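You operate a simulated robot arm through the tools that you are given. There is no shell and no other tool.

Carry out the task below with a simulated two-armed robot. There is one attempt and no reset: what you move stays moved.

TASK
Refill the powder tank from the CARD can to about MAX, then test it.
Fine: POWDER dial to 0 first; can back, tank lid shut and the dial at 4, then press TEST once; leave the other can; leave the delivery's other controls. Set down upright: what you pick out.

Only the result counts: the job must be done as asked and must still hold three seconds after the hand-in. Knocking over, shifting, dropping, spilling or breaking anything else fails it. Lids that push on must go on centred and level and be pressed home; caps that screw on are set level and turned clockwise until they are tight.

THE ROBOT
Two 7-joint arms with three-finger grippers on one trunk that stands fixed in place. Base frame: the origin is at the foot of the trunk, x ahead of it, y to its left, z up. Lengths are in mm, angles in rad, forces in N, time in s.
The left shoulder is at [70, 165, 1238], the right one opposite. With the tool pointing down near the work surface each hand reaches from about 360 to 880 mm from the base axis, measured 20 degrees to its own side. Payload 3.91 kg a hand.
Tool frame (each hand has its own): the origin (TCP) lies between the finger pads and is the grasp point; the fingertips stand 30 mm ahead of it; z points along the fingers, y is the line along which they close. Largest opening 116 mm; the body of the gripper starts 73 mm behind the TCP.
Orientation is that of the tool frame in the base frame, as a unit quaternion [w, x, y, z]. With the fingers straight down and closing along the base's y, the tool's x points along the base's -x, its y along +y and its z along -z.

THE INTERFACE
- The arms move only by the tool play_rows. It takes "left_targets", "right_targets" or both (then of equal length, played together; a hand with none holds still); each is a list of rows, each a list of 7 numbers: the finger opening in cm, from 0 to 11.6, then the shift along the base's x, y, z in cm, then the turn, a rotation vector about the base's x, y, z in rad. In form: [[fingers, dx, dy, dz, rx, ry, rz], ...]. A call has 1 to 20 rows; each row shifts and turns the commanded pose from where the row before left it. Each row takes 0.2 s and may step no farther than 50 mm and 0.15 rad from the row before; otherwise, or with a gripper value out of range, the whole call is refused. A pose out of reach is approached as far as the arm can. The call stops where the force on the tool passes 60 N (or 10 N more than at its start, if that is more) or the arm is blocked; 0.2 s more then pass. The fingers move at their own pace (about 153 mm/s each) and stop on an object; they squeeze with about 32 N. The grip force told is the motor's: it shows also when the fingers shut on nothing. Time passes only in rows, and 0.2 s behind the last, so rows that do not move let the fingers close. It gives the time, the measured TCP pose, the force on the tool (base axes), the opening and the grip force at its end, in the units of the frame above (readings bear some noise), with the torque about the TCP (base axes, N m) and any sound that the robot's microphone picked up.
- Cameras (640 x 400 px; columns grow to the right, rows downward): "scene" is now at [130.9, 38.4, 1563.9]; the picture's right is [0.42, -0.91, 0.00], its down [-0.44, -0.21, -0.87] and it looks along [0.79, 0.37, -0.49] (base axes); focal length 331 px, centre (320, 200). "left" rides on the left gripper at [75, 17, -88] in its tool frame; the picture's right is [-0.22, 0.97, 0.00], its down [-0.70, -0.16, -0.70] and it looks along [-0.68, -0.16, 0.71] (tool axes); focal length 247 px, centre (320, 200). "right" rides on the right gripper at [52, 56, -88] in its tool frame; the picture's right is [-0.73, 0.68, 0.00], its down [-0.49, -0.52, -0.70] and it looks along [-0.48, -0.51, 0.71] (tool axes); focal length 247 px, centre (320, 200).
- grab_frame(camera): a new picture of that camera. The clock stands still meanwhile.
- raise_lower(by): slides the trunk up (or, below 0, down) by that many mm; the arms and the scene camera ride with it, the base frame stays. It gives what a move gives, with no picture.
- head_to(pan, tilt): turns the head with the scene camera to pan (to the left, within 1.501 rad either way) and tilt (down, from -0.506 to 1.204), counted from straight ahead of the robot. It gives what a move gives.
- probe_pixels(camera, pixels): for up to 12 pixels [column, row] of the newest picture of that camera ("zoom" is the newest enlarged one), the place [x, y, z] in the base frame of the surface seen there, good to about 2 mm. The clock stands still meanwhile.
- close_up(camera, box): a new picture of the part [left, top, right, bottom] of that camera's present view, enlarged. The clock stands still meanwhile.
- job_done(): hands the job in; it is judged then, once.

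Open the grippers and draw the arms clear of the work before you hand the job in, unless the task says otherwise.

The tools are called after "Request:" as a command line: name --argument value ..., lists and objects as JSON in quotes. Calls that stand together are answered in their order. play_rows: Moves the arms, as the interface text tells. Its arguments: {"type":"object","properties":{"left_targets":{"type":"array","items":{"type":"array","items":{"type":"number"}}},"right_targets":{"type":"array","items":{"type":"array","items":{"type":"number"}}}},"required":[]} The other tools are called the same way: raise_lower (by) slides the trunk up or down; head_to (pan, tilt) turns the head that bears the scene camera; grab_frame (camera) takes a picture; probe_pixels (camera, pixels) gives the place of the surface under pixels of a picture; close_up (camera, box) takes an enlarged picture of a part of a camera's view; job_done () hands the job in.

At the start:

```text
t: 0.0
left_eef_pos: [455.0, 547.1, 1350.8]
left_tool_rot: [0.0, 0.0, 1.0, 0.0]
left_contact_force: [0.4, 0.3, 0.2]
left_wrist_torque: [0.01, 0.01, 0.0]
left_width: 115.8
left_gripper_force: 0.1
right_eef_pos: [430.4, 57.9, 1371.9]
right_tool_rot: [-0.001, 0.0, 1.0, 0.0]
right_contact_force: [0.0, 0.3, -0.1]
right_wrist_torque: [0.0, -0.04, 0.0]
right_width: 116.3
right_gripper_force: 0.0
trunk travel left (down, up): [-775.0, 65.0]
head pan, tilt: [0.438, 0.51]
```

scene: 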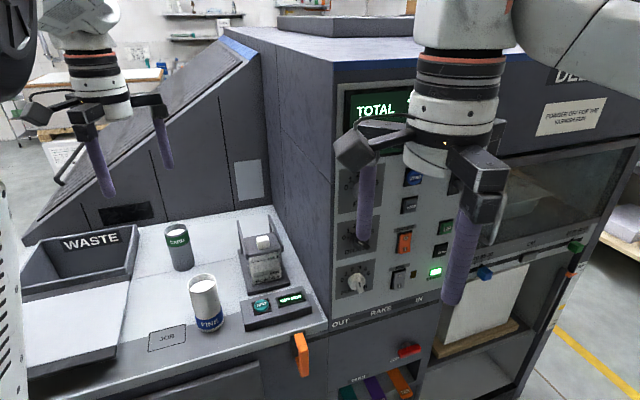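
right: 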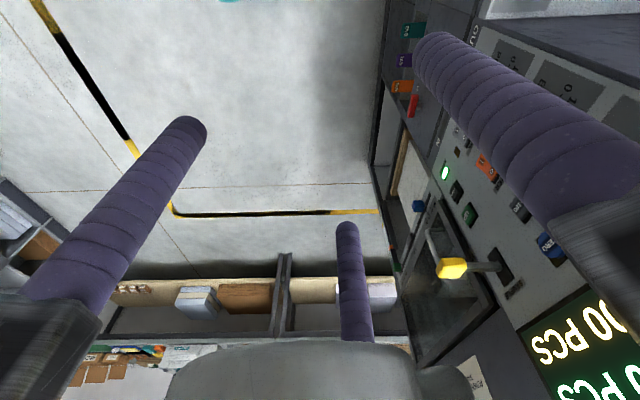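
left: 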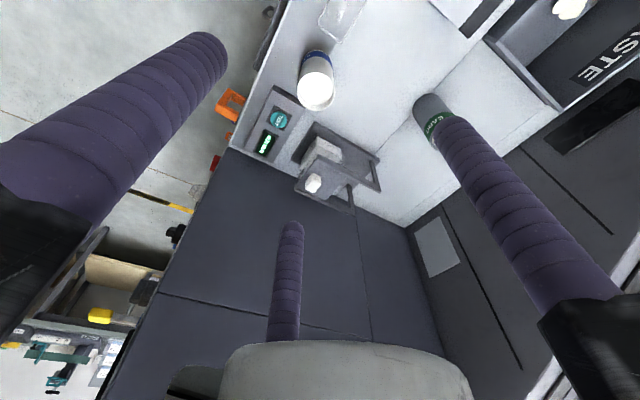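

I start by looking closer at the scene: cans around (180,245) and (205,300), tank at (263,265), TEST box at (275,305), dials on the panel around (357,280).

Request:
close_up --camera "scene" --box '[140, 200, 340, 350]'

Request:
close_up --camera "scene" --box '[320, 150, 480, 310]'

Request:
close_up --camera "left" --box '[220, 30, 460, 230]'

```text
2.67 times, centred on (240, 275) of scene
```

zoom: 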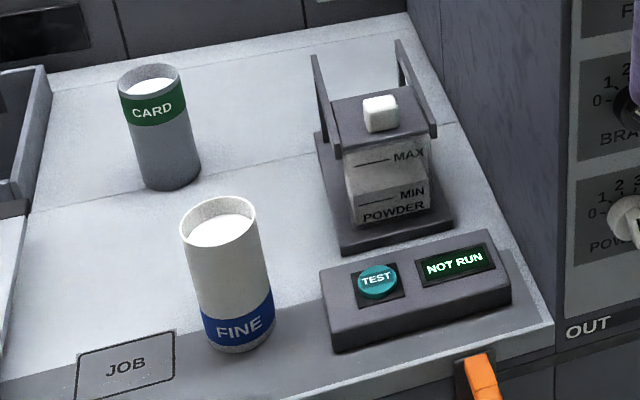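

```text
2.50 times, centred on (400, 230) of scene
```

zoom: 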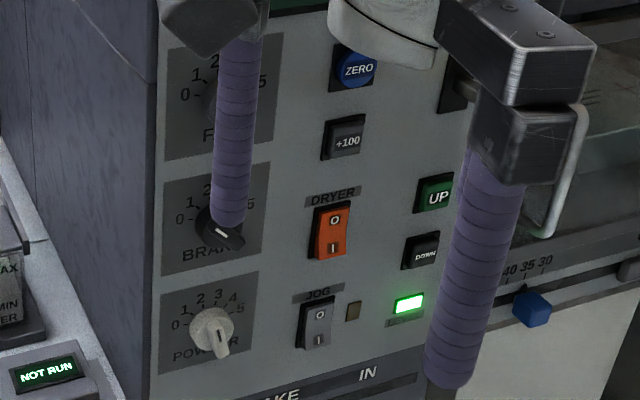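

```text
2.00 times, centred on (340, 130) of left
```

zoom: 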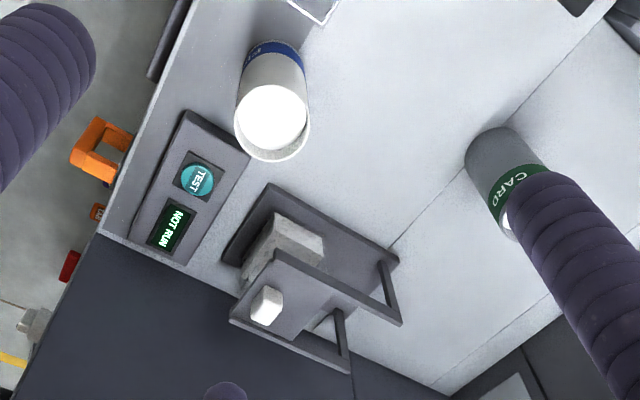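

I probe the key places: cans, tank, TEST box, and POWDER dial in the scene view.

Request:
grab_frame --camera "scene"

Request:
probe_pixels --camera "scene" --pixels '[[176, 227], [180, 265], [202, 283], [207, 325], [263, 241], [265, 265], [262, 305], [290, 298], [357, 282], [345, 295], [370, 270], [230, 250]]'

Request:
close_up --camera "scene" --box '[225, 200, 305, 300]'

```text
taken
```

scene: 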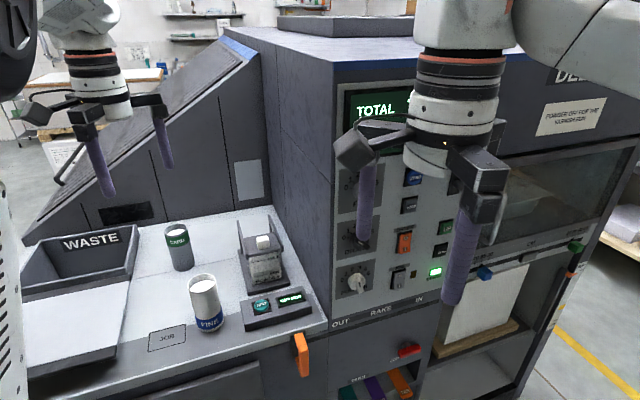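

```text
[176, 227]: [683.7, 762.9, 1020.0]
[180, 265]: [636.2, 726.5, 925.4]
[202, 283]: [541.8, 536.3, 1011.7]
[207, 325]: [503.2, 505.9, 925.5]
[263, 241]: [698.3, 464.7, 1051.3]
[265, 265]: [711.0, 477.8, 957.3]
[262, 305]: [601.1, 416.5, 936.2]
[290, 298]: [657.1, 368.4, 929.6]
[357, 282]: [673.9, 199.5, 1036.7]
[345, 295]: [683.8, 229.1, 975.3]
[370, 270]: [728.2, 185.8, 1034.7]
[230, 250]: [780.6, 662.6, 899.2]
```

```text
4.00 times, centred on (265, 250) of scene
```

zoom: 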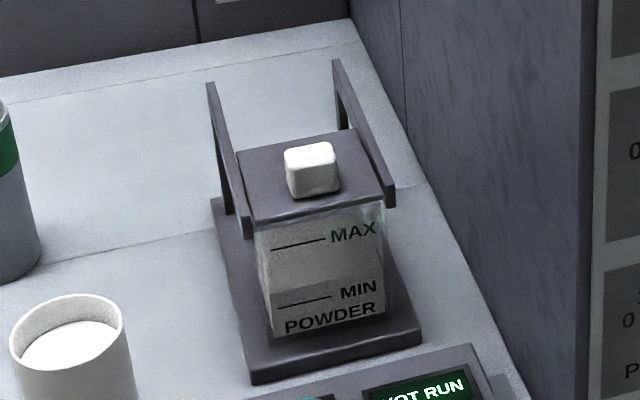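

I probe more points on the delivery panel face and side and table edge to get the machine's yaw.

Request:
probe_pixels --camera "scene" --pixels '[[335, 310], [380, 300], [425, 285], [338, 200], [385, 310], [300, 200], [260, 100], [325, 320], [240, 345], [150, 375], [130, 330], [215, 230]]'

Request:
close_up --camera "scene" --box '[330, 240, 410, 300]'

```text
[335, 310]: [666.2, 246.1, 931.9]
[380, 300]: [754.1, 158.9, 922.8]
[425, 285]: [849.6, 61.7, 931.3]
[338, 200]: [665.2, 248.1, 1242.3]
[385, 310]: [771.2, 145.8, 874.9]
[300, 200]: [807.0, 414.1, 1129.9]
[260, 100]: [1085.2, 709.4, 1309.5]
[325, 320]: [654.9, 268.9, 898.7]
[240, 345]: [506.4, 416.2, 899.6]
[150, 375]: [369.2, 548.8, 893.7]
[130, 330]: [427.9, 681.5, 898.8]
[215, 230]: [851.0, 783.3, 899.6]
```

```text
6.67 times, centred on (370, 270) of scene
```

zoom: 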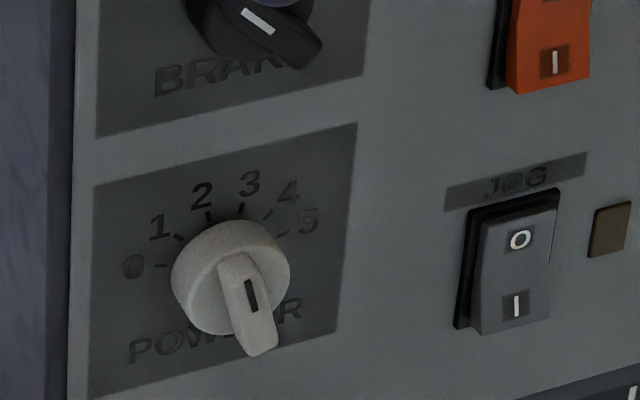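

The panel runs at 45° (x+y≈912, rightward (0.71,-0.71)); table z≈899. The right arm hides the panel, so I swing it aside and turn it to point forward along the panel's inward normal, for a later view of the dial.

Request:
play_rows --right_targets '[[11.6, 0, -2, -1.5, 0, -0.1428, 0], [11.6, 0, -2, -1.5, 0, -0.1428, 0], [11.6, 0, -2, -1.5, 0, -0.1428, 0], [11.6, 0, -2, -1.5, 0, -0.1428, 0], [11.6, 0, -2, -1.5, 0, -0.1428, 0], [11.6, 0, -2, -1.5, 0, -0.1428, 0], [11.6, 0, 0, -1.5, 0, -0.1428, 0], [11.6, 0, 0, -1.5, 0, -0.1428, 0], [11.6, 0, 0, -1.5, 0, -0.1428, 0], [11.6, 0, 0, -1.5, 0, -0.1428, 0], [11.6, 0, 0, -1.5, 0, -0.1428, 0], [11.6, 0, 0, 0, 0, 0, 0.1309], [11.6, 0, 0, 0, 0, 0, 0.1309], [11.6, 0, 0, 0, 0, 0, 0.1309], [11.6, 0, 0, 0, 0, 0, 0.1309], [11.6, 0, 0, 0, 0, 0, 0.1309], [11.6, 0, 0, 0, 0, 0, 0.1309]]'

Request:
grab_frame --camera "scene"

Request:
grab_frame --camera "right"

```text
t: 3.6
left_eef_pos: [455.7, 545.8, 1351.1]
left_tool_rot: [0.0, 0.0, 1.0, 0.001]
left_contact_force: [1.2, -0.8, 1.0]
left_wrist_torque: [0.05, 0.01, 0.01]
left_width: 116.3
left_gripper_force: 0.0
right_eef_pos: [516.7, 32.5, 1232.3]
right_tool_rot: [0.652, -0.27, 0.654, 0.272]
right_contact_force: [-0.6, -0.6, 1.2]
right_wrist_torque: [0.0, 0.0, 0.02]
right_width: 116.0
right_gripper_force: 0.1
right hand out of reach, approached as far as the arm can: row 7, 8, 9, 10, 11, 12, 13, 14, 15
trunk travel left (down, up): [-775.0, 65.0]
head pan, tilt: [0.438, 0.51]
```

```text
taken
```

scene: 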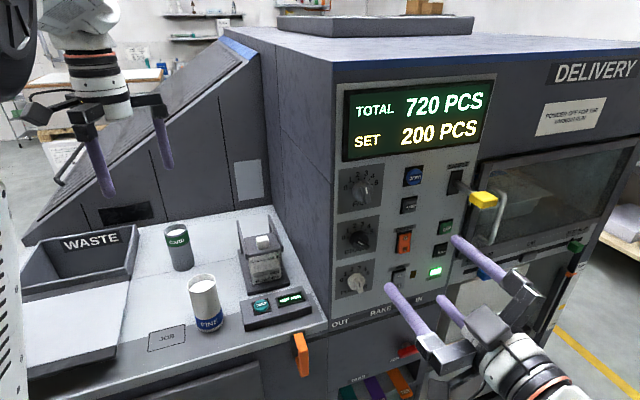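

```text
taken
```

right: 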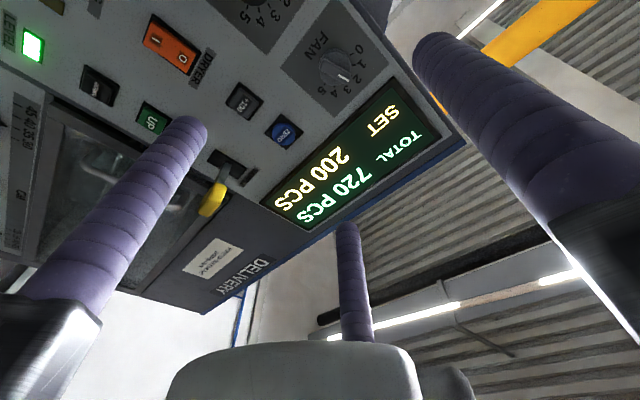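

The arm is now pointing along the panel normal with x_tool down. Now I look closely at the dial with the scene camera.

Request:
close_up --camera "scene" --box '[325, 150, 405, 310]'

Request:
close_up --camera "scene" --box '[335, 255, 385, 305]'

```text
2.50 times, centred on (365, 230) of scene
```

zoom: 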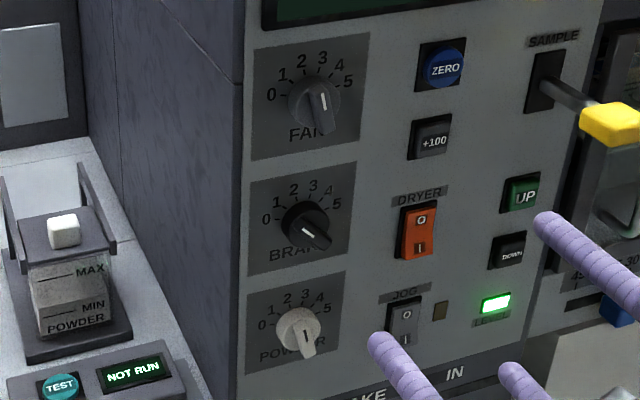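

```text
8.00 times, centred on (360, 280) of scene
```

zoom: 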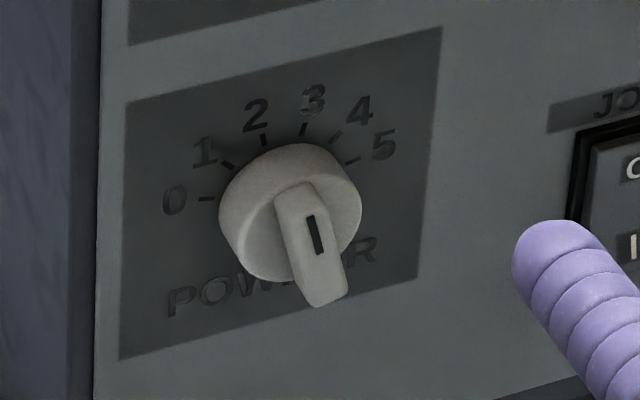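

I probe the tick marks and knob features in the newest zoom to get the dial geometry.

Request:
probe_pixels --camera "zoom" --pixels '[[207, 198], [229, 165], [264, 139], [303, 128], [335, 134], [354, 160], [293, 195], [320, 270], [309, 218], [321, 252], [250, 230], [345, 215]]'

```text
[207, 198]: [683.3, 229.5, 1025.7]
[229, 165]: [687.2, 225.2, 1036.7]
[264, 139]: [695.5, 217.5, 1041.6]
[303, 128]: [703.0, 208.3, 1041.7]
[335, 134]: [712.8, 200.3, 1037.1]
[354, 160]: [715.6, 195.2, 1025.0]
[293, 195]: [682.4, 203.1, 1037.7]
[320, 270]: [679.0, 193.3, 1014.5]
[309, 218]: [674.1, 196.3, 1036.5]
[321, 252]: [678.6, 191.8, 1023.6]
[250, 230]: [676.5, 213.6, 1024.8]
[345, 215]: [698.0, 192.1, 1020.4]
```

Dial centre works out at about (700, 213, 1018) with ticks at -75°…+75° (30° per step); pointer now near -20° (≈2). Before moving there I check where the SAMPLE lever and other protruding parts stand.

Request:
probe_pixels --camera "scene" --pixels '[[483, 200], [497, 210], [458, 183], [484, 272], [576, 247], [405, 350], [398, 278], [404, 240], [357, 237], [302, 350]]'

Request:
play_rows --right_targets '[[4, 0, 0, -4, -0.035, -0.035, 0], [4, 0, 0, -4, -0.035, -0.035, 0], [4, 0, 0, -4, -0.035, -0.035, 0], [4, 0.5, 0.5, -4, -0.035, -0.035, 0], [4, 0.5, 0.5, -4, -0.035, -0.035, 0], [4, 0.5, 0.5, -1.47, -0.035, -0.035, 0]]'

Request:
grab_frame --camera "right"

Request:
grab_frame --camera "scene"

```text
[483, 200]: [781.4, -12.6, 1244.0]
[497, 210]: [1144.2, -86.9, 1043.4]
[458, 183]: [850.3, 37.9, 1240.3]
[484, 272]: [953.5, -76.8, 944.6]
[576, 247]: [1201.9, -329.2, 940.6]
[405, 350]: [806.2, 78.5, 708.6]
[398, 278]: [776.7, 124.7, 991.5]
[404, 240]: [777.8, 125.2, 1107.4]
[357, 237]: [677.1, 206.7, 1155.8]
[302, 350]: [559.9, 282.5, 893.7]
```

```text
t: 5.0
left_eef_pos: [454.9, 548.2, 1351.8]
left_tool_rot: [0.0, 0.0, 1.0, 0.001]
left_contact_force: [0.7, 0.7, 0.6]
left_wrist_torque: [-0.02, 0.02, -0.03]
left_width: 116.1
left_gripper_force: 0.0
right_eef_pos: [531.8, 47.7, 1016.5]
right_tool_rot: [0.686, -0.365, 0.606, 0.171]
right_contact_force: [0.6, -0.4, 0.1]
right_wrist_torque: [0.02, -0.01, 0.0]
right_width: 39.8
right_gripper_force: 0.0
trunk travel left (down, up): [-775.0, 65.0]
head pan, tilt: [0.438, 0.51]
```

```text
taken
```

right: 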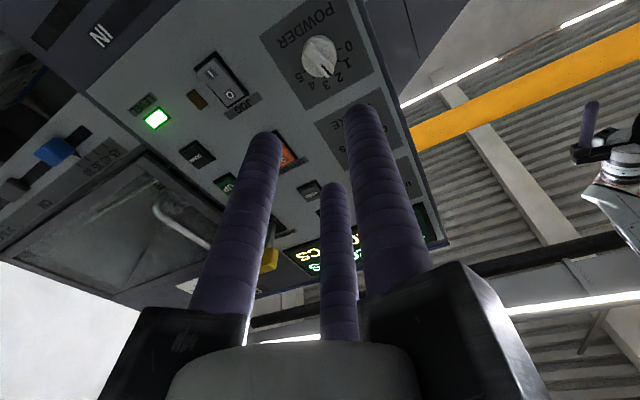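

```text
taken
```

scene: 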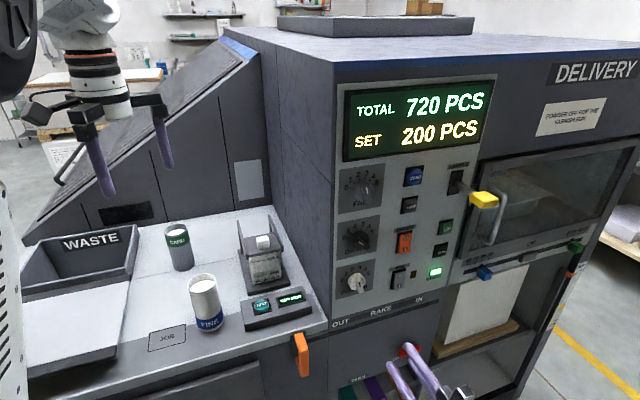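

The right camera now sees the dial at (318,57), from below and left. I take an enlarged view of it.

Request:
close_up --camera "right" --box '[265, 10, 375, 100]'

```text
4.44 times, centred on (320, 55) of right
```

zoom: 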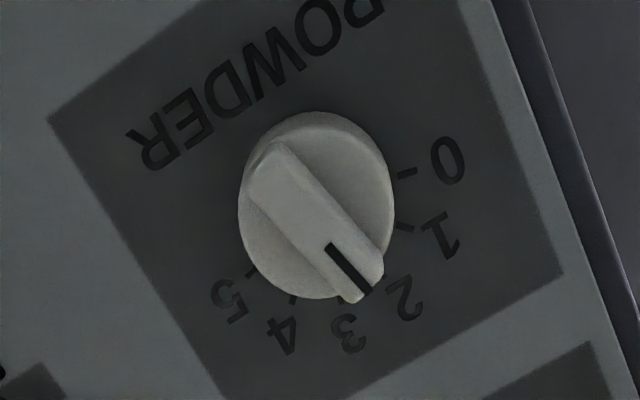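

The pointer clearly stands at 2. I probe knob points from this view to verify its centre and depth.

Request:
probe_pixels --camera "zoom" --pixels '[[375, 180], [255, 230], [335, 130], [300, 280], [310, 215], [275, 165], [350, 280], [362, 288], [408, 173], [405, 227], [392, 286], [250, 272]]'

```text
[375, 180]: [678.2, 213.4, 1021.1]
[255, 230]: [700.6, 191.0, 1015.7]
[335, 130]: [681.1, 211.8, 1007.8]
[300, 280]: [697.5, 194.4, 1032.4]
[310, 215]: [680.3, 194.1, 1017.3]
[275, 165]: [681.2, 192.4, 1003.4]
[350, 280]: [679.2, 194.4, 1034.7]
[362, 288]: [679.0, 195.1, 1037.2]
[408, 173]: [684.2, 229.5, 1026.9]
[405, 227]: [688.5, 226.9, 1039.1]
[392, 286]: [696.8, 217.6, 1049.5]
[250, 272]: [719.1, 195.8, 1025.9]
```

Bar crest is 27 mm out from the panel, disc front 15 mm out. I approach to a stand-off with fingers open 40 mm, then check the view.

Request:
play_rows --right_targets '[[4, 2.6, 2.55, 0.05, 0.018, 0.018, 0], [4, 2.6, 2.55, 0.05, 0.018, 0.018, 0], [4, 2.6, 2.55, 0.03, 0, 0, 0], [4, 2.4, 2.3, 0, 0, 0, 0]]'

Request:
grab_frame --camera "right"

Request:
close_up --camera "scene" --box '[310, 230, 410, 310]'

```text
t: 6.0
left_eef_pos: [454.7, 548.4, 1351.1]
left_tool_rot: [-0.001, 0.0, 1.0, -0.002]
left_contact_force: [0.6, 1.1, 0.1]
left_wrist_torque: [-0.04, 0.02, 0.0]
left_width: 115.8
left_gripper_force: 0.1
right_eef_pos: [636.5, 147.8, 1017.3]
right_tool_rot: [0.681, -0.349, 0.616, 0.188]
right_contact_force: [-0.1, 1.2, 1.0]
right_wrist_torque: [0.02, 0.0, 0.0]
right_width: 40.2
right_gripper_force: 0.1
trunk travel left (down, up): [-775.0, 65.0]
head pan, tilt: [0.438, 0.51]
```

```text
taken
```

right: 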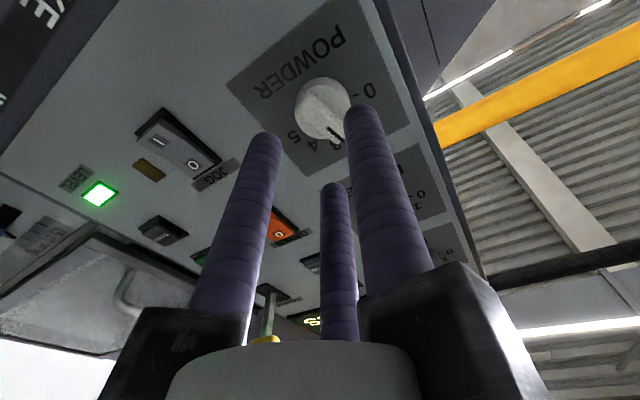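

```text
5.00 times, centred on (360, 270) of scene
```

zoom: 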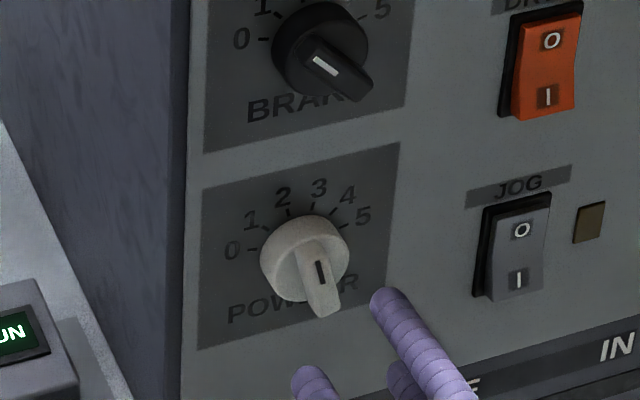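

The pictures show the hand has three purple fingers converging on the axis (tips at radius≈opening/2), so gripping the round 40 mm knob disc concentrically is the safest. I open to 65 mm and advance so the fingertips straddle the disc 4 mm off the panel.

Request:
play_rows --right_targets '[[6.5, 0, 0, 0, 0, 0, 0], [6.5, 1.3, 1.4, 0.02, 0, 0, 0], [6.5, 1.3, 1.35, 0.02, 0, 0, 0], [6.5, 1.3, 1.35, 0.01, 0, 0, 0]]'

Request:
grab_frame --camera "right"

Request:
close_up --camera "scene" --box '[310, 230, 410, 310]'

```text
t: 7.0
left_eef_pos: [454.7, 546.4, 1352.2]
left_tool_rot: [0.0, 0.001, 1.0, 0.0]
left_contact_force: [0.2, 0.2, -0.3]
left_wrist_torque: [-0.02, 0.02, 0.02]
left_width: 116.1
left_gripper_force: 0.1
right_eef_pos: [673.9, 186.4, 1017.9]
right_tool_rot: [0.681, -0.349, 0.615, 0.188]
right_contact_force: [-0.3, 0.5, -0.2]
right_wrist_torque: [-0.03, 0.02, -0.03]
right_width: 65.0
right_gripper_force: 0.0
trunk travel left (down, up): [-775.0, 65.0]
head pan, tilt: [0.438, 0.51]
```

```text
taken
```

right: 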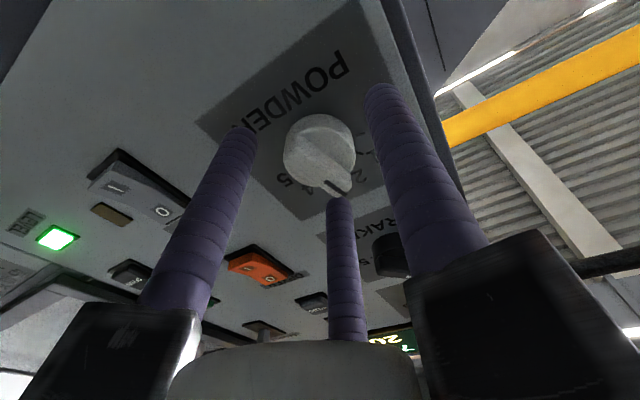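

```text
5.00 times, centred on (360, 270) of scene
```

zoom: 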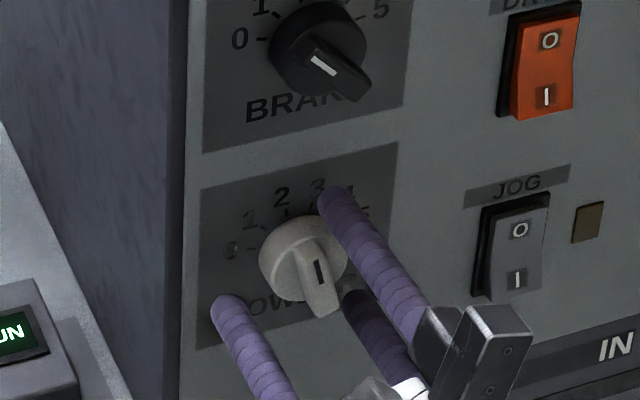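

The three fingertips surround the white knob evenly. I close on it.

Request:
play_rows --right_targets '[[3, 0, 0, 0, 0, 0, 0], [0, 0, 0, 0, 0, 0, 0], [0, 0, 0, 0, 0, 0, 0]]'

Request:
grab_frame --camera "right"

Request:
close_up --camera "scene" --box '[310, 230, 410, 310]'

```text
t: 7.8
left_eef_pos: [454.5, 545.9, 1352.8]
left_tool_rot: [0.0, 0.001, 1.0, 0.0]
left_contact_force: [0.2, 0.4, 0.0]
left_wrist_torque: [0.02, 0.01, 0.01]
left_width: 115.9
left_gripper_force: 0.1
right_eef_pos: [673.8, 186.4, 1020.7]
right_tool_rot: [0.683, -0.347, 0.615, 0.187]
right_contact_force: [9.4, -1.4, 10.4]
right_wrist_torque: [0.03, -0.04, -0.2]
right_width: 38.0
right_gripper_force: 44.8
trunk travel left (down, up): [-775.0, 65.0]
head pan, tilt: [0.438, 0.51]
```

```text
taken
```

right: 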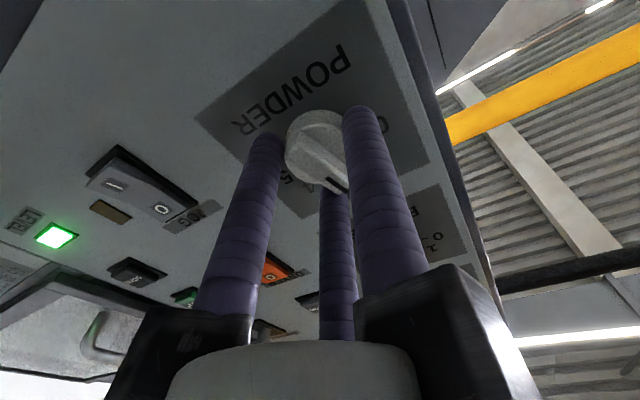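

```text
5.00 times, centred on (360, 270) of scene
```

zoom: 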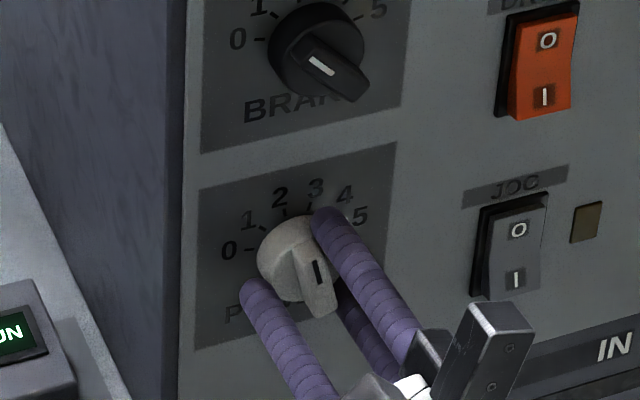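

Grip holds at 38 mm, knob centre is ~2.5 mm higher than commanded. I relieve that and start turning counter-clockwise, checking partway.

Request:
play_rows --right_targets '[[0, 0.1, 0, 0.25, 0, 0, 0], [0, 0, 0, 0, -0.09, -0.09, 0], [0, 0, 0, 0, -0.09, -0.09, 0], [0, 0, 0, 0, -0.09, -0.09, 0]]'

Request:
grab_frame --camera "right"

Request:
close_up --camera "scene" --box '[310, 230, 410, 310]'

```text
t: 8.8
left_eef_pos: [455.4, 546.9, 1351.6]
left_tool_rot: [0.0, 0.0, 1.0, 0.0]
left_contact_force: [0.3, -0.2, 0.1]
left_wrist_torque: [0.02, -0.01, -0.01]
left_width: 116.2
left_gripper_force: 0.0
right_eef_pos: [674.9, 185.7, 1020.4]
right_tool_rot: [0.704, -0.458, 0.54, 0.055]
right_contact_force: [2.3, -6.4, -4.7]
right_wrist_torque: [0.33, -0.34, 1.0]
right_width: 37.6
right_gripper_force: 44.5
trunk travel left (down, up): [-775.0, 65.0]
head pan, tilt: [0.438, 0.51]
```

```text
taken
```

right: 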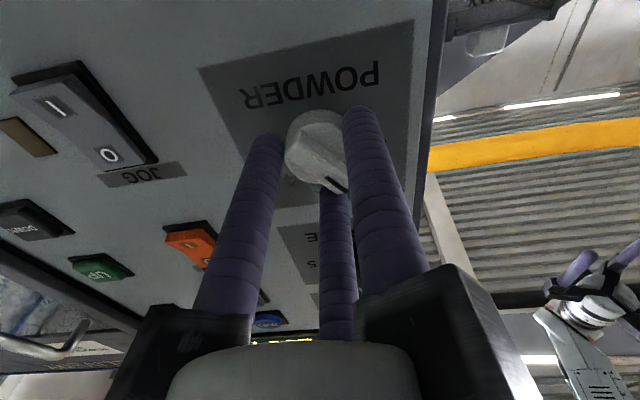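

```text
5.00 times, centred on (360, 270) of scene
```

zoom: 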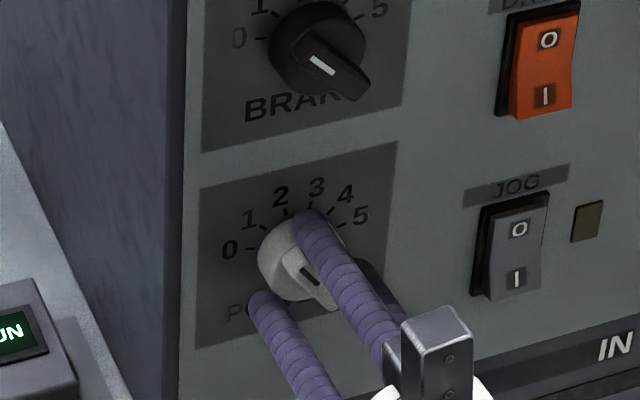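

The knob follows the hand. I continue counter-clockwise toward 0.

Request:
play_rows --right_targets '[[0, 0, 0, 0, -0.094, -0.094, 0], [0, 0, 0, 0, -0.094, -0.094, 0], [0, 0, 0, 0, -0.094, -0.094, 0], [0, 0, 0, 0, -0.094, -0.094, 0], [0, 0, 0, 0, -0.094, -0.094, 0], [0, 0, 0, 0, 0, 0, 0]]'

Request:
grab_frame --camera "right"

Request:
close_up --camera "scene" --box '[310, 230, 410, 310]'

```text
t: 10.2
left_eef_pos: [454.4, 548.4, 1351.6]
left_tool_rot: [0.001, 0.0, 1.0, -0.001]
left_contact_force: [0.0, -0.4, -0.2]
left_wrist_torque: [-0.02, 0.03, 0.0]
left_width: 115.9
left_gripper_force: 0.0
right_eef_pos: [673.9, 186.2, 1020.4]
right_tool_rot: [0.683, -0.61, 0.36, -0.178]
right_contact_force: [-10.9, -2.7, -15.5]
right_wrist_torque: [-0.27, 0.27, -0.04]
right_width: 37.8
right_gripper_force: 44.9
trunk travel left (down, up): [-775.0, 65.0]
head pan, tilt: [0.438, 0.51]
```

```text
taken
```

right: 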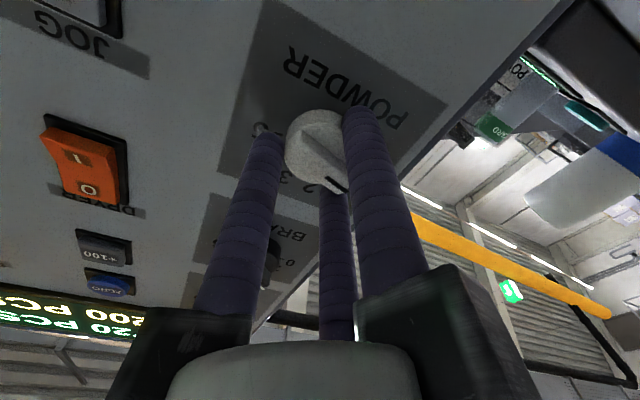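

```text
5.00 times, centred on (360, 270) of scene
```

zoom: 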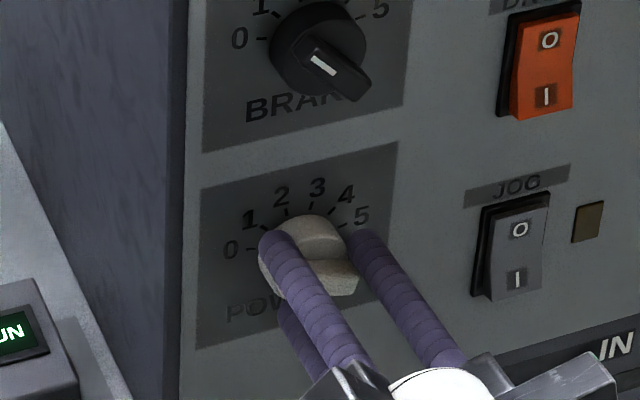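

Hand has rolled 60° since the grasp, so the pointer should be at 0. I open, retreat and look.

Request:
play_rows --right_targets '[[6.5, 0, 0, 0, 0, 0, 0], [6.5, 0, 0, 0, 0, 0, 0], [6.5, -2, -2, 0, 0, 0, 0], [6.5, -3, -3, 0, 0, 0, 0]]'

Request:
close_up --camera "right" --box '[220, 20, 420, 180]'

Request:
close_up --camera "scene" --box '[310, 230, 410, 310]'

```text
t: 11.2
left_eef_pos: [453.7, 545.5, 1352.3]
left_tool_rot: [0.0, 0.0, 1.0, 0.001]
left_contact_force: [-0.8, -0.6, -0.6]
left_wrist_torque: [-0.01, -0.02, -0.01]
left_width: 116.0
left_gripper_force: 0.0
right_eef_pos: [625.1, 128.7, 1018.9]
right_tool_rot: [0.683, -0.605, 0.368, -0.179]
right_contact_force: [-0.3, 0.0, 0.3]
right_wrist_torque: [-0.02, 0.0, 0.01]
right_width: 64.9
right_gripper_force: 0.1
trunk travel left (down, up): [-775.0, 65.0]
head pan, tilt: [0.438, 0.51]
```

```text
2.50 times, centred on (320, 100) of right
```

zoom: 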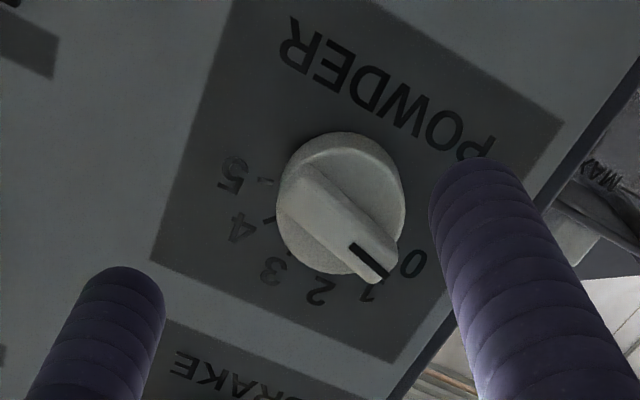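

```text
5.00 times, centred on (360, 270) of scene
```

zoom: 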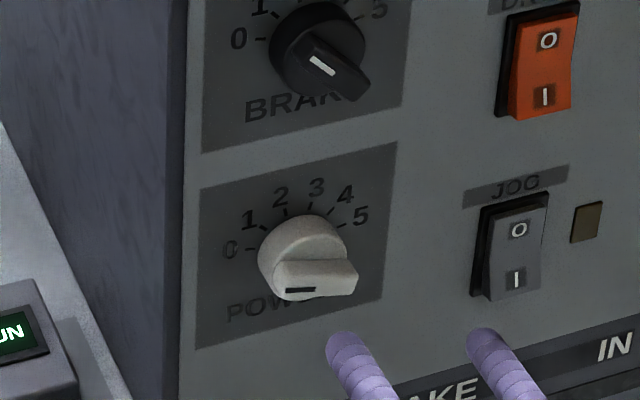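

The pointer now looks near the 0 tick. I probe the black line and bar ends to measure the angle.

Request:
probe_pixels --camera "zoom" --pixels '[[288, 290], [314, 289], [330, 285], [350, 284], [280, 268], [345, 262]]'

Request:
close_up --camera "right" --box '[290, 50, 370, 150]'

```text
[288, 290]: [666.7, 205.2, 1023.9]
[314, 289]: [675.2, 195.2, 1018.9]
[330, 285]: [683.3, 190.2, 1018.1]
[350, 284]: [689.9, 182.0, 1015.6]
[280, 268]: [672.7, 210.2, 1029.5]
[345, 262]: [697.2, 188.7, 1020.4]
```

```text
4.00 times, centred on (330, 100) of right
```

zoom: 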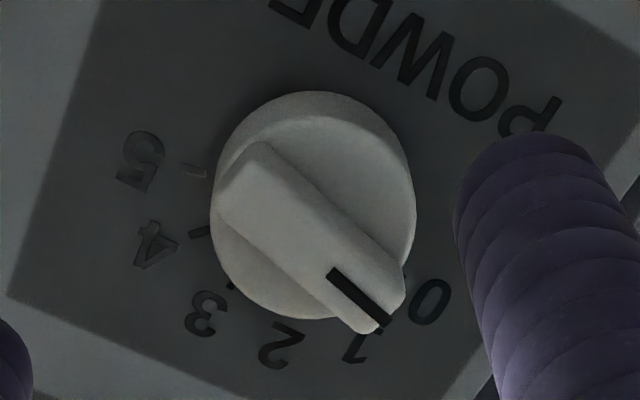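

Bar ends give -75°, i.e. the dial is at 0. I back the right arm off and examine the tank closely.

Request:
play_rows --right_targets '[[6.5, -4.0, -4.0, 0, 0, 0, 0], [6.5, -3.0, -3.0, 0, 0, 0, 0], [6.5, -2.0, -3.0, 0, 0, 0, 0]]'

Request:
close_up --camera "scene" --box '[235, 205, 295, 295]'

Request:
close_up --camera "left" --box '[250, 100, 400, 225]'

```text
refused: row 1 steps farther than a row can; nothing moved
```

```text
4.44 times, centred on (265, 250) of scene
```

zoom: 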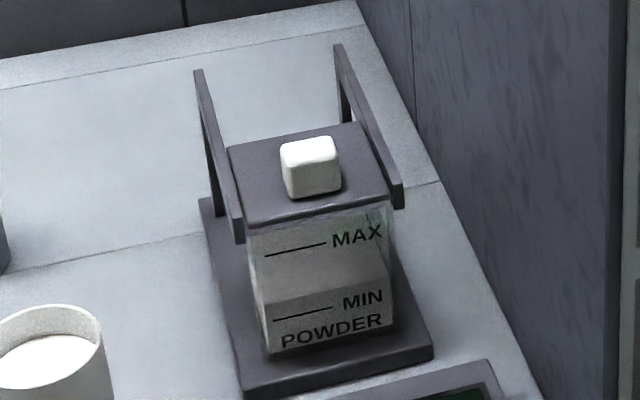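

```text
3.20 times, centred on (325, 162) of left
```

zoom: 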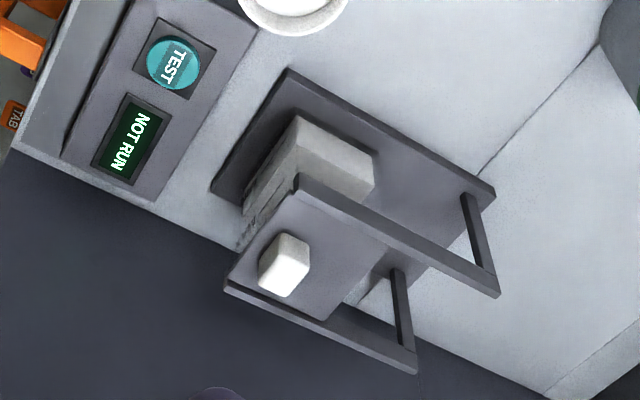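

The lid sits between two side rails that run back to posts, so it's a sliding lid with a white knob. I probe its corners, rails, and the tank's marks.

Request:
probe_pixels --camera "zoom" --pixels '[[300, 155], [265, 290], [390, 280], [350, 310], [340, 160], [440, 235], [490, 280], [235, 285], [400, 355], [320, 300], [250, 300], [375, 270]]'

Request:
close_up --camera "scene" --box '[235, 205, 295, 295]'

Request:
probe_pixels --camera "zoom" --pixels '[[310, 150], [235, 150], [355, 130], [252, 220], [382, 195], [198, 72], [338, 47], [240, 238], [397, 205], [300, 330], [295, 250], [300, 316]]'

```text
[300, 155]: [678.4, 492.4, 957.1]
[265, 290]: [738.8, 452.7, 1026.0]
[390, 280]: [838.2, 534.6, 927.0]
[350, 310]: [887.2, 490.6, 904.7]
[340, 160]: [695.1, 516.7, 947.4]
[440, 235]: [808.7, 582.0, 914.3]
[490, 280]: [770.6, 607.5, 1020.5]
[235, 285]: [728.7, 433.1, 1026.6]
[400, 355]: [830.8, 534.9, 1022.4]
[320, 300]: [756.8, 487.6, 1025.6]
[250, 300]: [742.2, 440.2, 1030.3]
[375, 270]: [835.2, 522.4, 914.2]
```

```text
4.44 times, centred on (265, 250) of scene
```

zoom: 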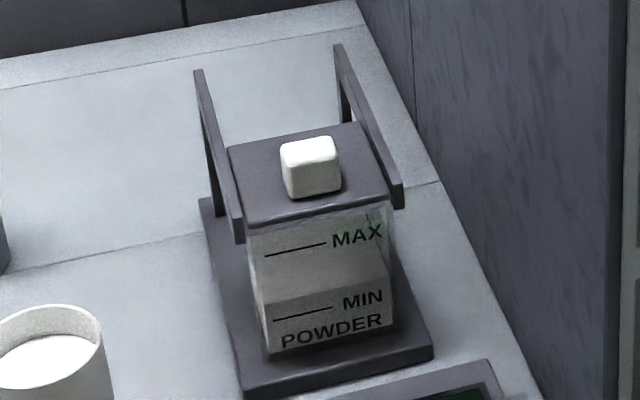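

```text
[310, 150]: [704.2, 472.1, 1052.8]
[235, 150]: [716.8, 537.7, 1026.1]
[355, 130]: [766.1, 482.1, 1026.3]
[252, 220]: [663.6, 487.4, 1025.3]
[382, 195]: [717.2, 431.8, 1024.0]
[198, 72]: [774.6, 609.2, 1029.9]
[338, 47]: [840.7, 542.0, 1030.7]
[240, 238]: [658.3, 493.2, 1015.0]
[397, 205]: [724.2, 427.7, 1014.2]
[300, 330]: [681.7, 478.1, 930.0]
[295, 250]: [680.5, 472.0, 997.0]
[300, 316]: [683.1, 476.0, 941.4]
```

Lid spans u 125–201, v 813–885 (panel-aligned axes) with rails reaching back to v≈979, so it slides back. Before touching it I back the right arm off (smaller steps) and survey the can surroundings.

Request:
play_rows --right_targets '[[6.5, -3.0, -3.0, 0, 0, 0, 0], [6.5, -3.0, -3.0, 0, 0, 0, 0], [6.5, -3.0, -3.0, 0, 0, 0, 0]]'

Request:
close_up --camera "scene" --box '[110, 200, 240, 340]'

Request:
probe_pixels --camera "zoom" --pixels '[[260, 70], [315, 75], [285, 80], [290, 185], [270, 115], [325, 110], [340, 225], [395, 225], [370, 235], [385, 340], [350, 290], [415, 270]]'

Request:
probe_pixels --camera "scene" --pixels '[[135, 228], [130, 275], [40, 290], [30, 240], [115, 340], [60, 330], [120, 213], [97, 265], [180, 205], [250, 180], [30, 385], [160, 230]]'

```text
t: 12.0
left_eef_pos: [453.9, 546.2, 1352.7]
left_tool_rot: [-0.001, 0.0, 1.0, 0.0]
left_contact_force: [-0.8, 0.3, -0.5]
left_wrist_torque: [-0.02, -0.01, 0.01]
left_width: 116.0
left_gripper_force: 0.0
right_eef_pos: [536.8, 41.4, 1025.5]
right_tool_rot: [0.688, -0.599, 0.368, -0.18]
right_contact_force: [0.5, -0.1, 1.4]
right_wrist_torque: [-0.01, 0.01, -0.03]
right_width: 65.1
right_gripper_force: 0.1
trunk travel left (down, up): [-775.0, 65.0]
head pan, tilt: [0.438, 0.51]
```

```text
2.86 times, centred on (175, 270) of scene
```

zoom: 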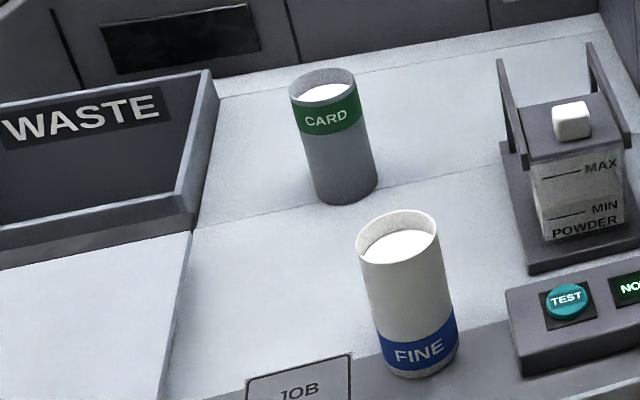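

```text
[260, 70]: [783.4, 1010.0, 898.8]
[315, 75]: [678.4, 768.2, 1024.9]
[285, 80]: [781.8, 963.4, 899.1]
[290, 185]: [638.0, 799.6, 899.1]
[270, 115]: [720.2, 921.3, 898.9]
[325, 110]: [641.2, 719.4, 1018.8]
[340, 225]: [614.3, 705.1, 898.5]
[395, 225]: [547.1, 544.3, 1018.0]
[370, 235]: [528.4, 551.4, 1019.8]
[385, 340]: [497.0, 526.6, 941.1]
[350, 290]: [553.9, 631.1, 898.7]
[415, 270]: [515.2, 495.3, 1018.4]
```

```text
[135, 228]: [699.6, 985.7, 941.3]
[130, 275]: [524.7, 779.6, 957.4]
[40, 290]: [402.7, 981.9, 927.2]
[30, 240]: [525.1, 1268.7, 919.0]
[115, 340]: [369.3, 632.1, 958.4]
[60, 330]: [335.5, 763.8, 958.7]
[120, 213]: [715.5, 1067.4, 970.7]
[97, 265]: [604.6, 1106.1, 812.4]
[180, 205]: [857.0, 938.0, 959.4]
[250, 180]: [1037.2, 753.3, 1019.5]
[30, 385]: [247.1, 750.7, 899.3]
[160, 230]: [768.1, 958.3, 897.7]
```

Deck to the left of the can rises to z≈958 at u<-180; can sits at about (657,754). Now I bring the left hand (yawed 45°) above the lid's knob to look at it.

Request:
play_rows --left_targets '[[5, 3.1, -0.9, -2.4, 0, 0, 0.0982], [5, 3.1, -0.9, -2.4, 0, 0, 0.0982], [5, 3.1, -0.9, -2.4, 0, 0, 0.0982], [5, 3.1, -0.9, -2.4, 0, 0, 0.0982], [5, 3.1, -0.9, -2.4, 0, 0, 0.0982], [5, 3.1, -0.9, -2.4, 0, 0, 0.0982], [5, 3.1, -0.9, -2.4, 0, 0, 0.0982], [5, 3.1, -0.9, -2.4, 0, 0, 0.0982]]'

Request:
grab_frame --camera "left"

Request:
grab_frame --camera "scene"

```text
t: 13.8
left_eef_pos: [705.4, 476.7, 1158.7]
left_tool_rot: [0.0, -0.384, 0.923, 0.0]
left_contact_force: [0.1, -0.6, -0.6]
left_wrist_torque: [0.01, 0.02, 0.02]
left_width: 50.1
left_gripper_force: 0.0
right_eef_pos: [539.8, 39.3, 1023.4]
right_tool_rot: [0.686, -0.6, 0.369, -0.181]
right_contact_force: [0.6, -0.3, 0.4]
right_wrist_torque: [0.01, -0.05, -0.01]
right_width: 64.8
right_gripper_force: 0.0
trunk travel left (down, up): [-775.0, 65.0]
head pan, tilt: [0.438, 0.51]
```

```text
taken
```

left: 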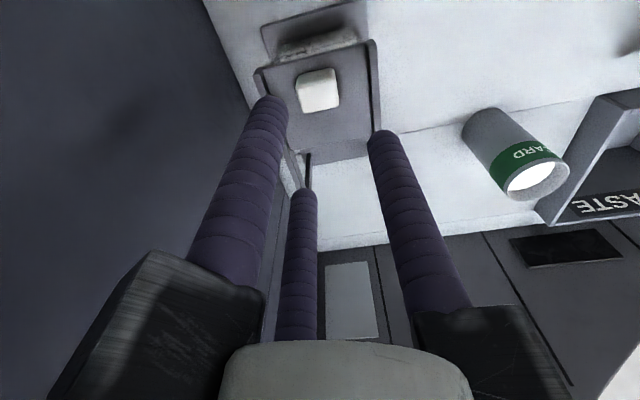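

```text
taken
```

scene: 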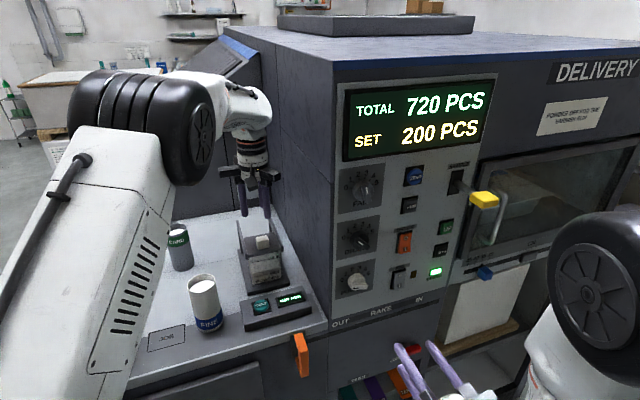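

The left camera shows the knob at (318,88) and the CARD can at (515,155). I enlarge both and probe their edges.

Request:
close_up --camera "left" --box '[240, 20, 400, 170]'

Request:
probe_pixels --camera "left" --pixels '[[299, 88], [338, 85], [317, 73], [320, 102], [318, 88], [285, 70], [365, 60], [300, 138], [366, 135], [309, 180], [310, 158], [270, 78]]'

Request:
close_up --camera "left" --box '[440, 90, 600, 220]'

```text
2.67 times, centred on (320, 95) of left
```

zoom: 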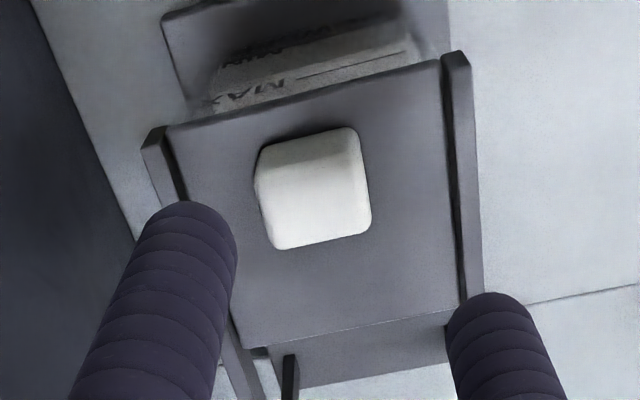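

```text
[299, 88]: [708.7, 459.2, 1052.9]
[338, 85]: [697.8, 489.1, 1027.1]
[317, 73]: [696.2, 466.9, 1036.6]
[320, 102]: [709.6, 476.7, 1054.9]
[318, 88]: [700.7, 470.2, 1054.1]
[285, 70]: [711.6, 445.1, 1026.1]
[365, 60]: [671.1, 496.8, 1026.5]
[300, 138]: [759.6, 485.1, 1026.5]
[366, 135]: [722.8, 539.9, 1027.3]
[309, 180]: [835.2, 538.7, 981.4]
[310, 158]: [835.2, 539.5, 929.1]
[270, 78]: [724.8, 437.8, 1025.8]
```

```text
3.08 times, centred on (520, 155) of left
```

zoom: 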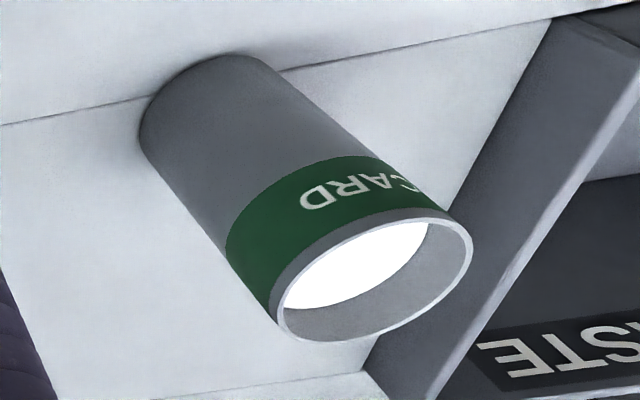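

I probe the CARD can's rim, powder surface and base in this zoom.

Request:
probe_pixels --camera "zoom" --pixels '[[279, 318], [470, 258], [345, 228], [400, 330], [355, 265], [440, 214], [335, 338], [300, 285], [410, 240], [235, 100], [240, 240], [160, 150]]'

Request:
close_up --camera "left" --box '[290, 50, 350, 120]'

Request:
probe_pixels --camera "zoom" --pixels '[[320, 200], [250, 190], [390, 180], [320, 150], [325, 255], [270, 215], [380, 230], [410, 160], [240, 170], [330, 300], [315, 110], [330, 280]]'

```text
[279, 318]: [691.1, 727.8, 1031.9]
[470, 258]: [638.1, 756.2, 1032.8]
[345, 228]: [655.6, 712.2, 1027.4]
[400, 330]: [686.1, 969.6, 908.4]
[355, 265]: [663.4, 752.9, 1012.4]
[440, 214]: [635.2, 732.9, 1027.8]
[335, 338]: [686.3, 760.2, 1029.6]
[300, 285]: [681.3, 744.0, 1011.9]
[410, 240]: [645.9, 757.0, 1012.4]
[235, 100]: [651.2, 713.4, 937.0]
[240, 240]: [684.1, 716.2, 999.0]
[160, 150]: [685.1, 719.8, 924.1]
```

```text
5.71 times, centred on (320, 85) of left
```

zoom: 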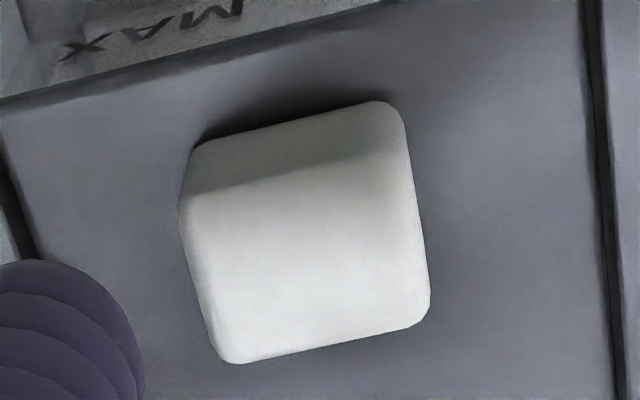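

```text
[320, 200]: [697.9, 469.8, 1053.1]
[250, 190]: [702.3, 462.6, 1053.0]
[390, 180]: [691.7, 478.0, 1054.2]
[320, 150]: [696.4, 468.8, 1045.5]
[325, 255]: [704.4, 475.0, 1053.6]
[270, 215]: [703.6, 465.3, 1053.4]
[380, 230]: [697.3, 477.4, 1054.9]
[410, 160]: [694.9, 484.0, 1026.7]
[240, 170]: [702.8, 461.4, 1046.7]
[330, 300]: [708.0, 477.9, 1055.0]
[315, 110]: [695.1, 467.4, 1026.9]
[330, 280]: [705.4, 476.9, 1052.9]
```

CARD can: centre ≈(663.6,740.3), Ø≈62, top z≈1031, powder at z≈1012. Knob centre ≈(705,474.5), top z 1054. I lower the left hand over the knob with fingers at 56 mm.

Request:
play_rows --left_targets '[[5.6, 0, -0.2, -3, 0, 0, 0], [5.6, 0, 0, -3, 0, 0, 0], [5.6, 0, 0, -2, 0, 0, 0], [5.6, 0, 0, -1.2, 0, 0, 0]]'

Request:
grab_frame --camera "left"

Request:
close_up --camera "scene" --box '[220, 170, 310, 300]'

```text
t: 14.8
left_eef_pos: [703.9, 471.6, 1067.5]
left_tool_rot: [0.0, -0.383, 0.924, 0.0]
left_contact_force: [1.1, -0.3, -0.7]
left_wrist_torque: [-0.04, -0.03, 0.01]
left_width: 56.0
left_gripper_force: 0.1
right_eef_pos: [540.2, 40.7, 1025.1]
right_tool_rot: [0.687, -0.599, 0.368, -0.181]
right_contact_force: [-0.2, -0.5, -0.2]
right_wrist_torque: [-0.02, 0.0, 0.0]
right_width: 64.8
right_gripper_force: 0.0
trunk travel left (down, up): [-775.0, 65.0]
head pan, tilt: [0.438, 0.51]
```

```text
taken
```

left: 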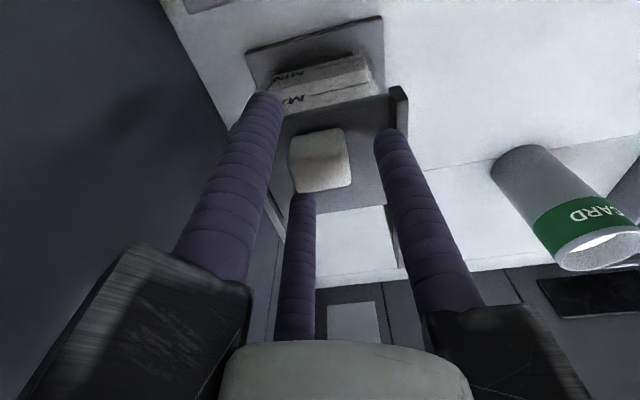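

```text
3.08 times, centred on (265, 235) of scene
```

zoom: 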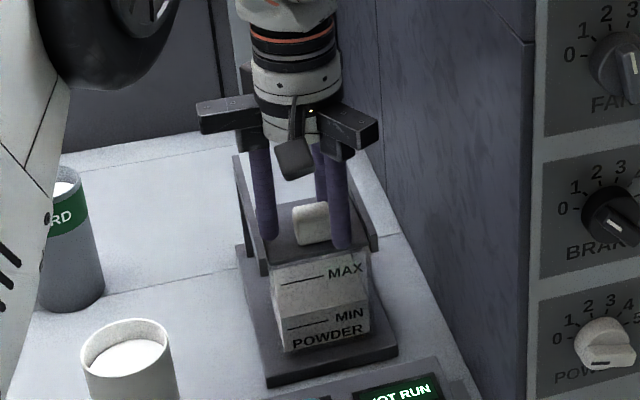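

The fingers straddle the white knob. I close on it.

Request:
play_rows --left_targets '[[3, 0, 0, 0, 0, 0, 0], [0, 0, 0, 0, 0, 0, 0], [0, 0, 0, 0, 0, 0, 0]]'

Request:
grab_frame --camera "left"

```text
t: 15.6
left_eef_pos: [707.1, 474.1, 1068.2]
left_tool_rot: [0.001, -0.384, 0.923, -0.001]
left_contact_force: [23.2, 17.2, 8.2]
left_wrist_torque: [0.83, -0.28, 0.17]
left_width: 29.6
left_gripper_force: 45.6
right_eef_pos: [540.9, 41.2, 1024.5]
right_tool_rot: [0.686, -0.601, 0.367, -0.181]
right_contact_force: [0.0, -0.3, -0.2]
right_wrist_torque: [-0.02, 0.0, 0.01]
right_width: 65.3
right_gripper_force: 0.0
trunk travel left (down, up): [-775.0, 65.0]
head pan, tilt: [0.438, 0.51]
```

```text
taken
```

left: 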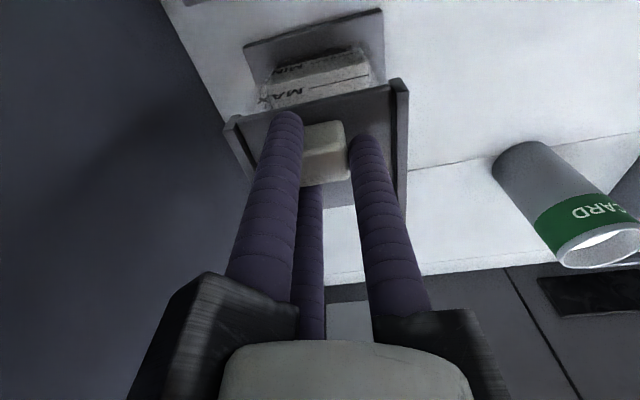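

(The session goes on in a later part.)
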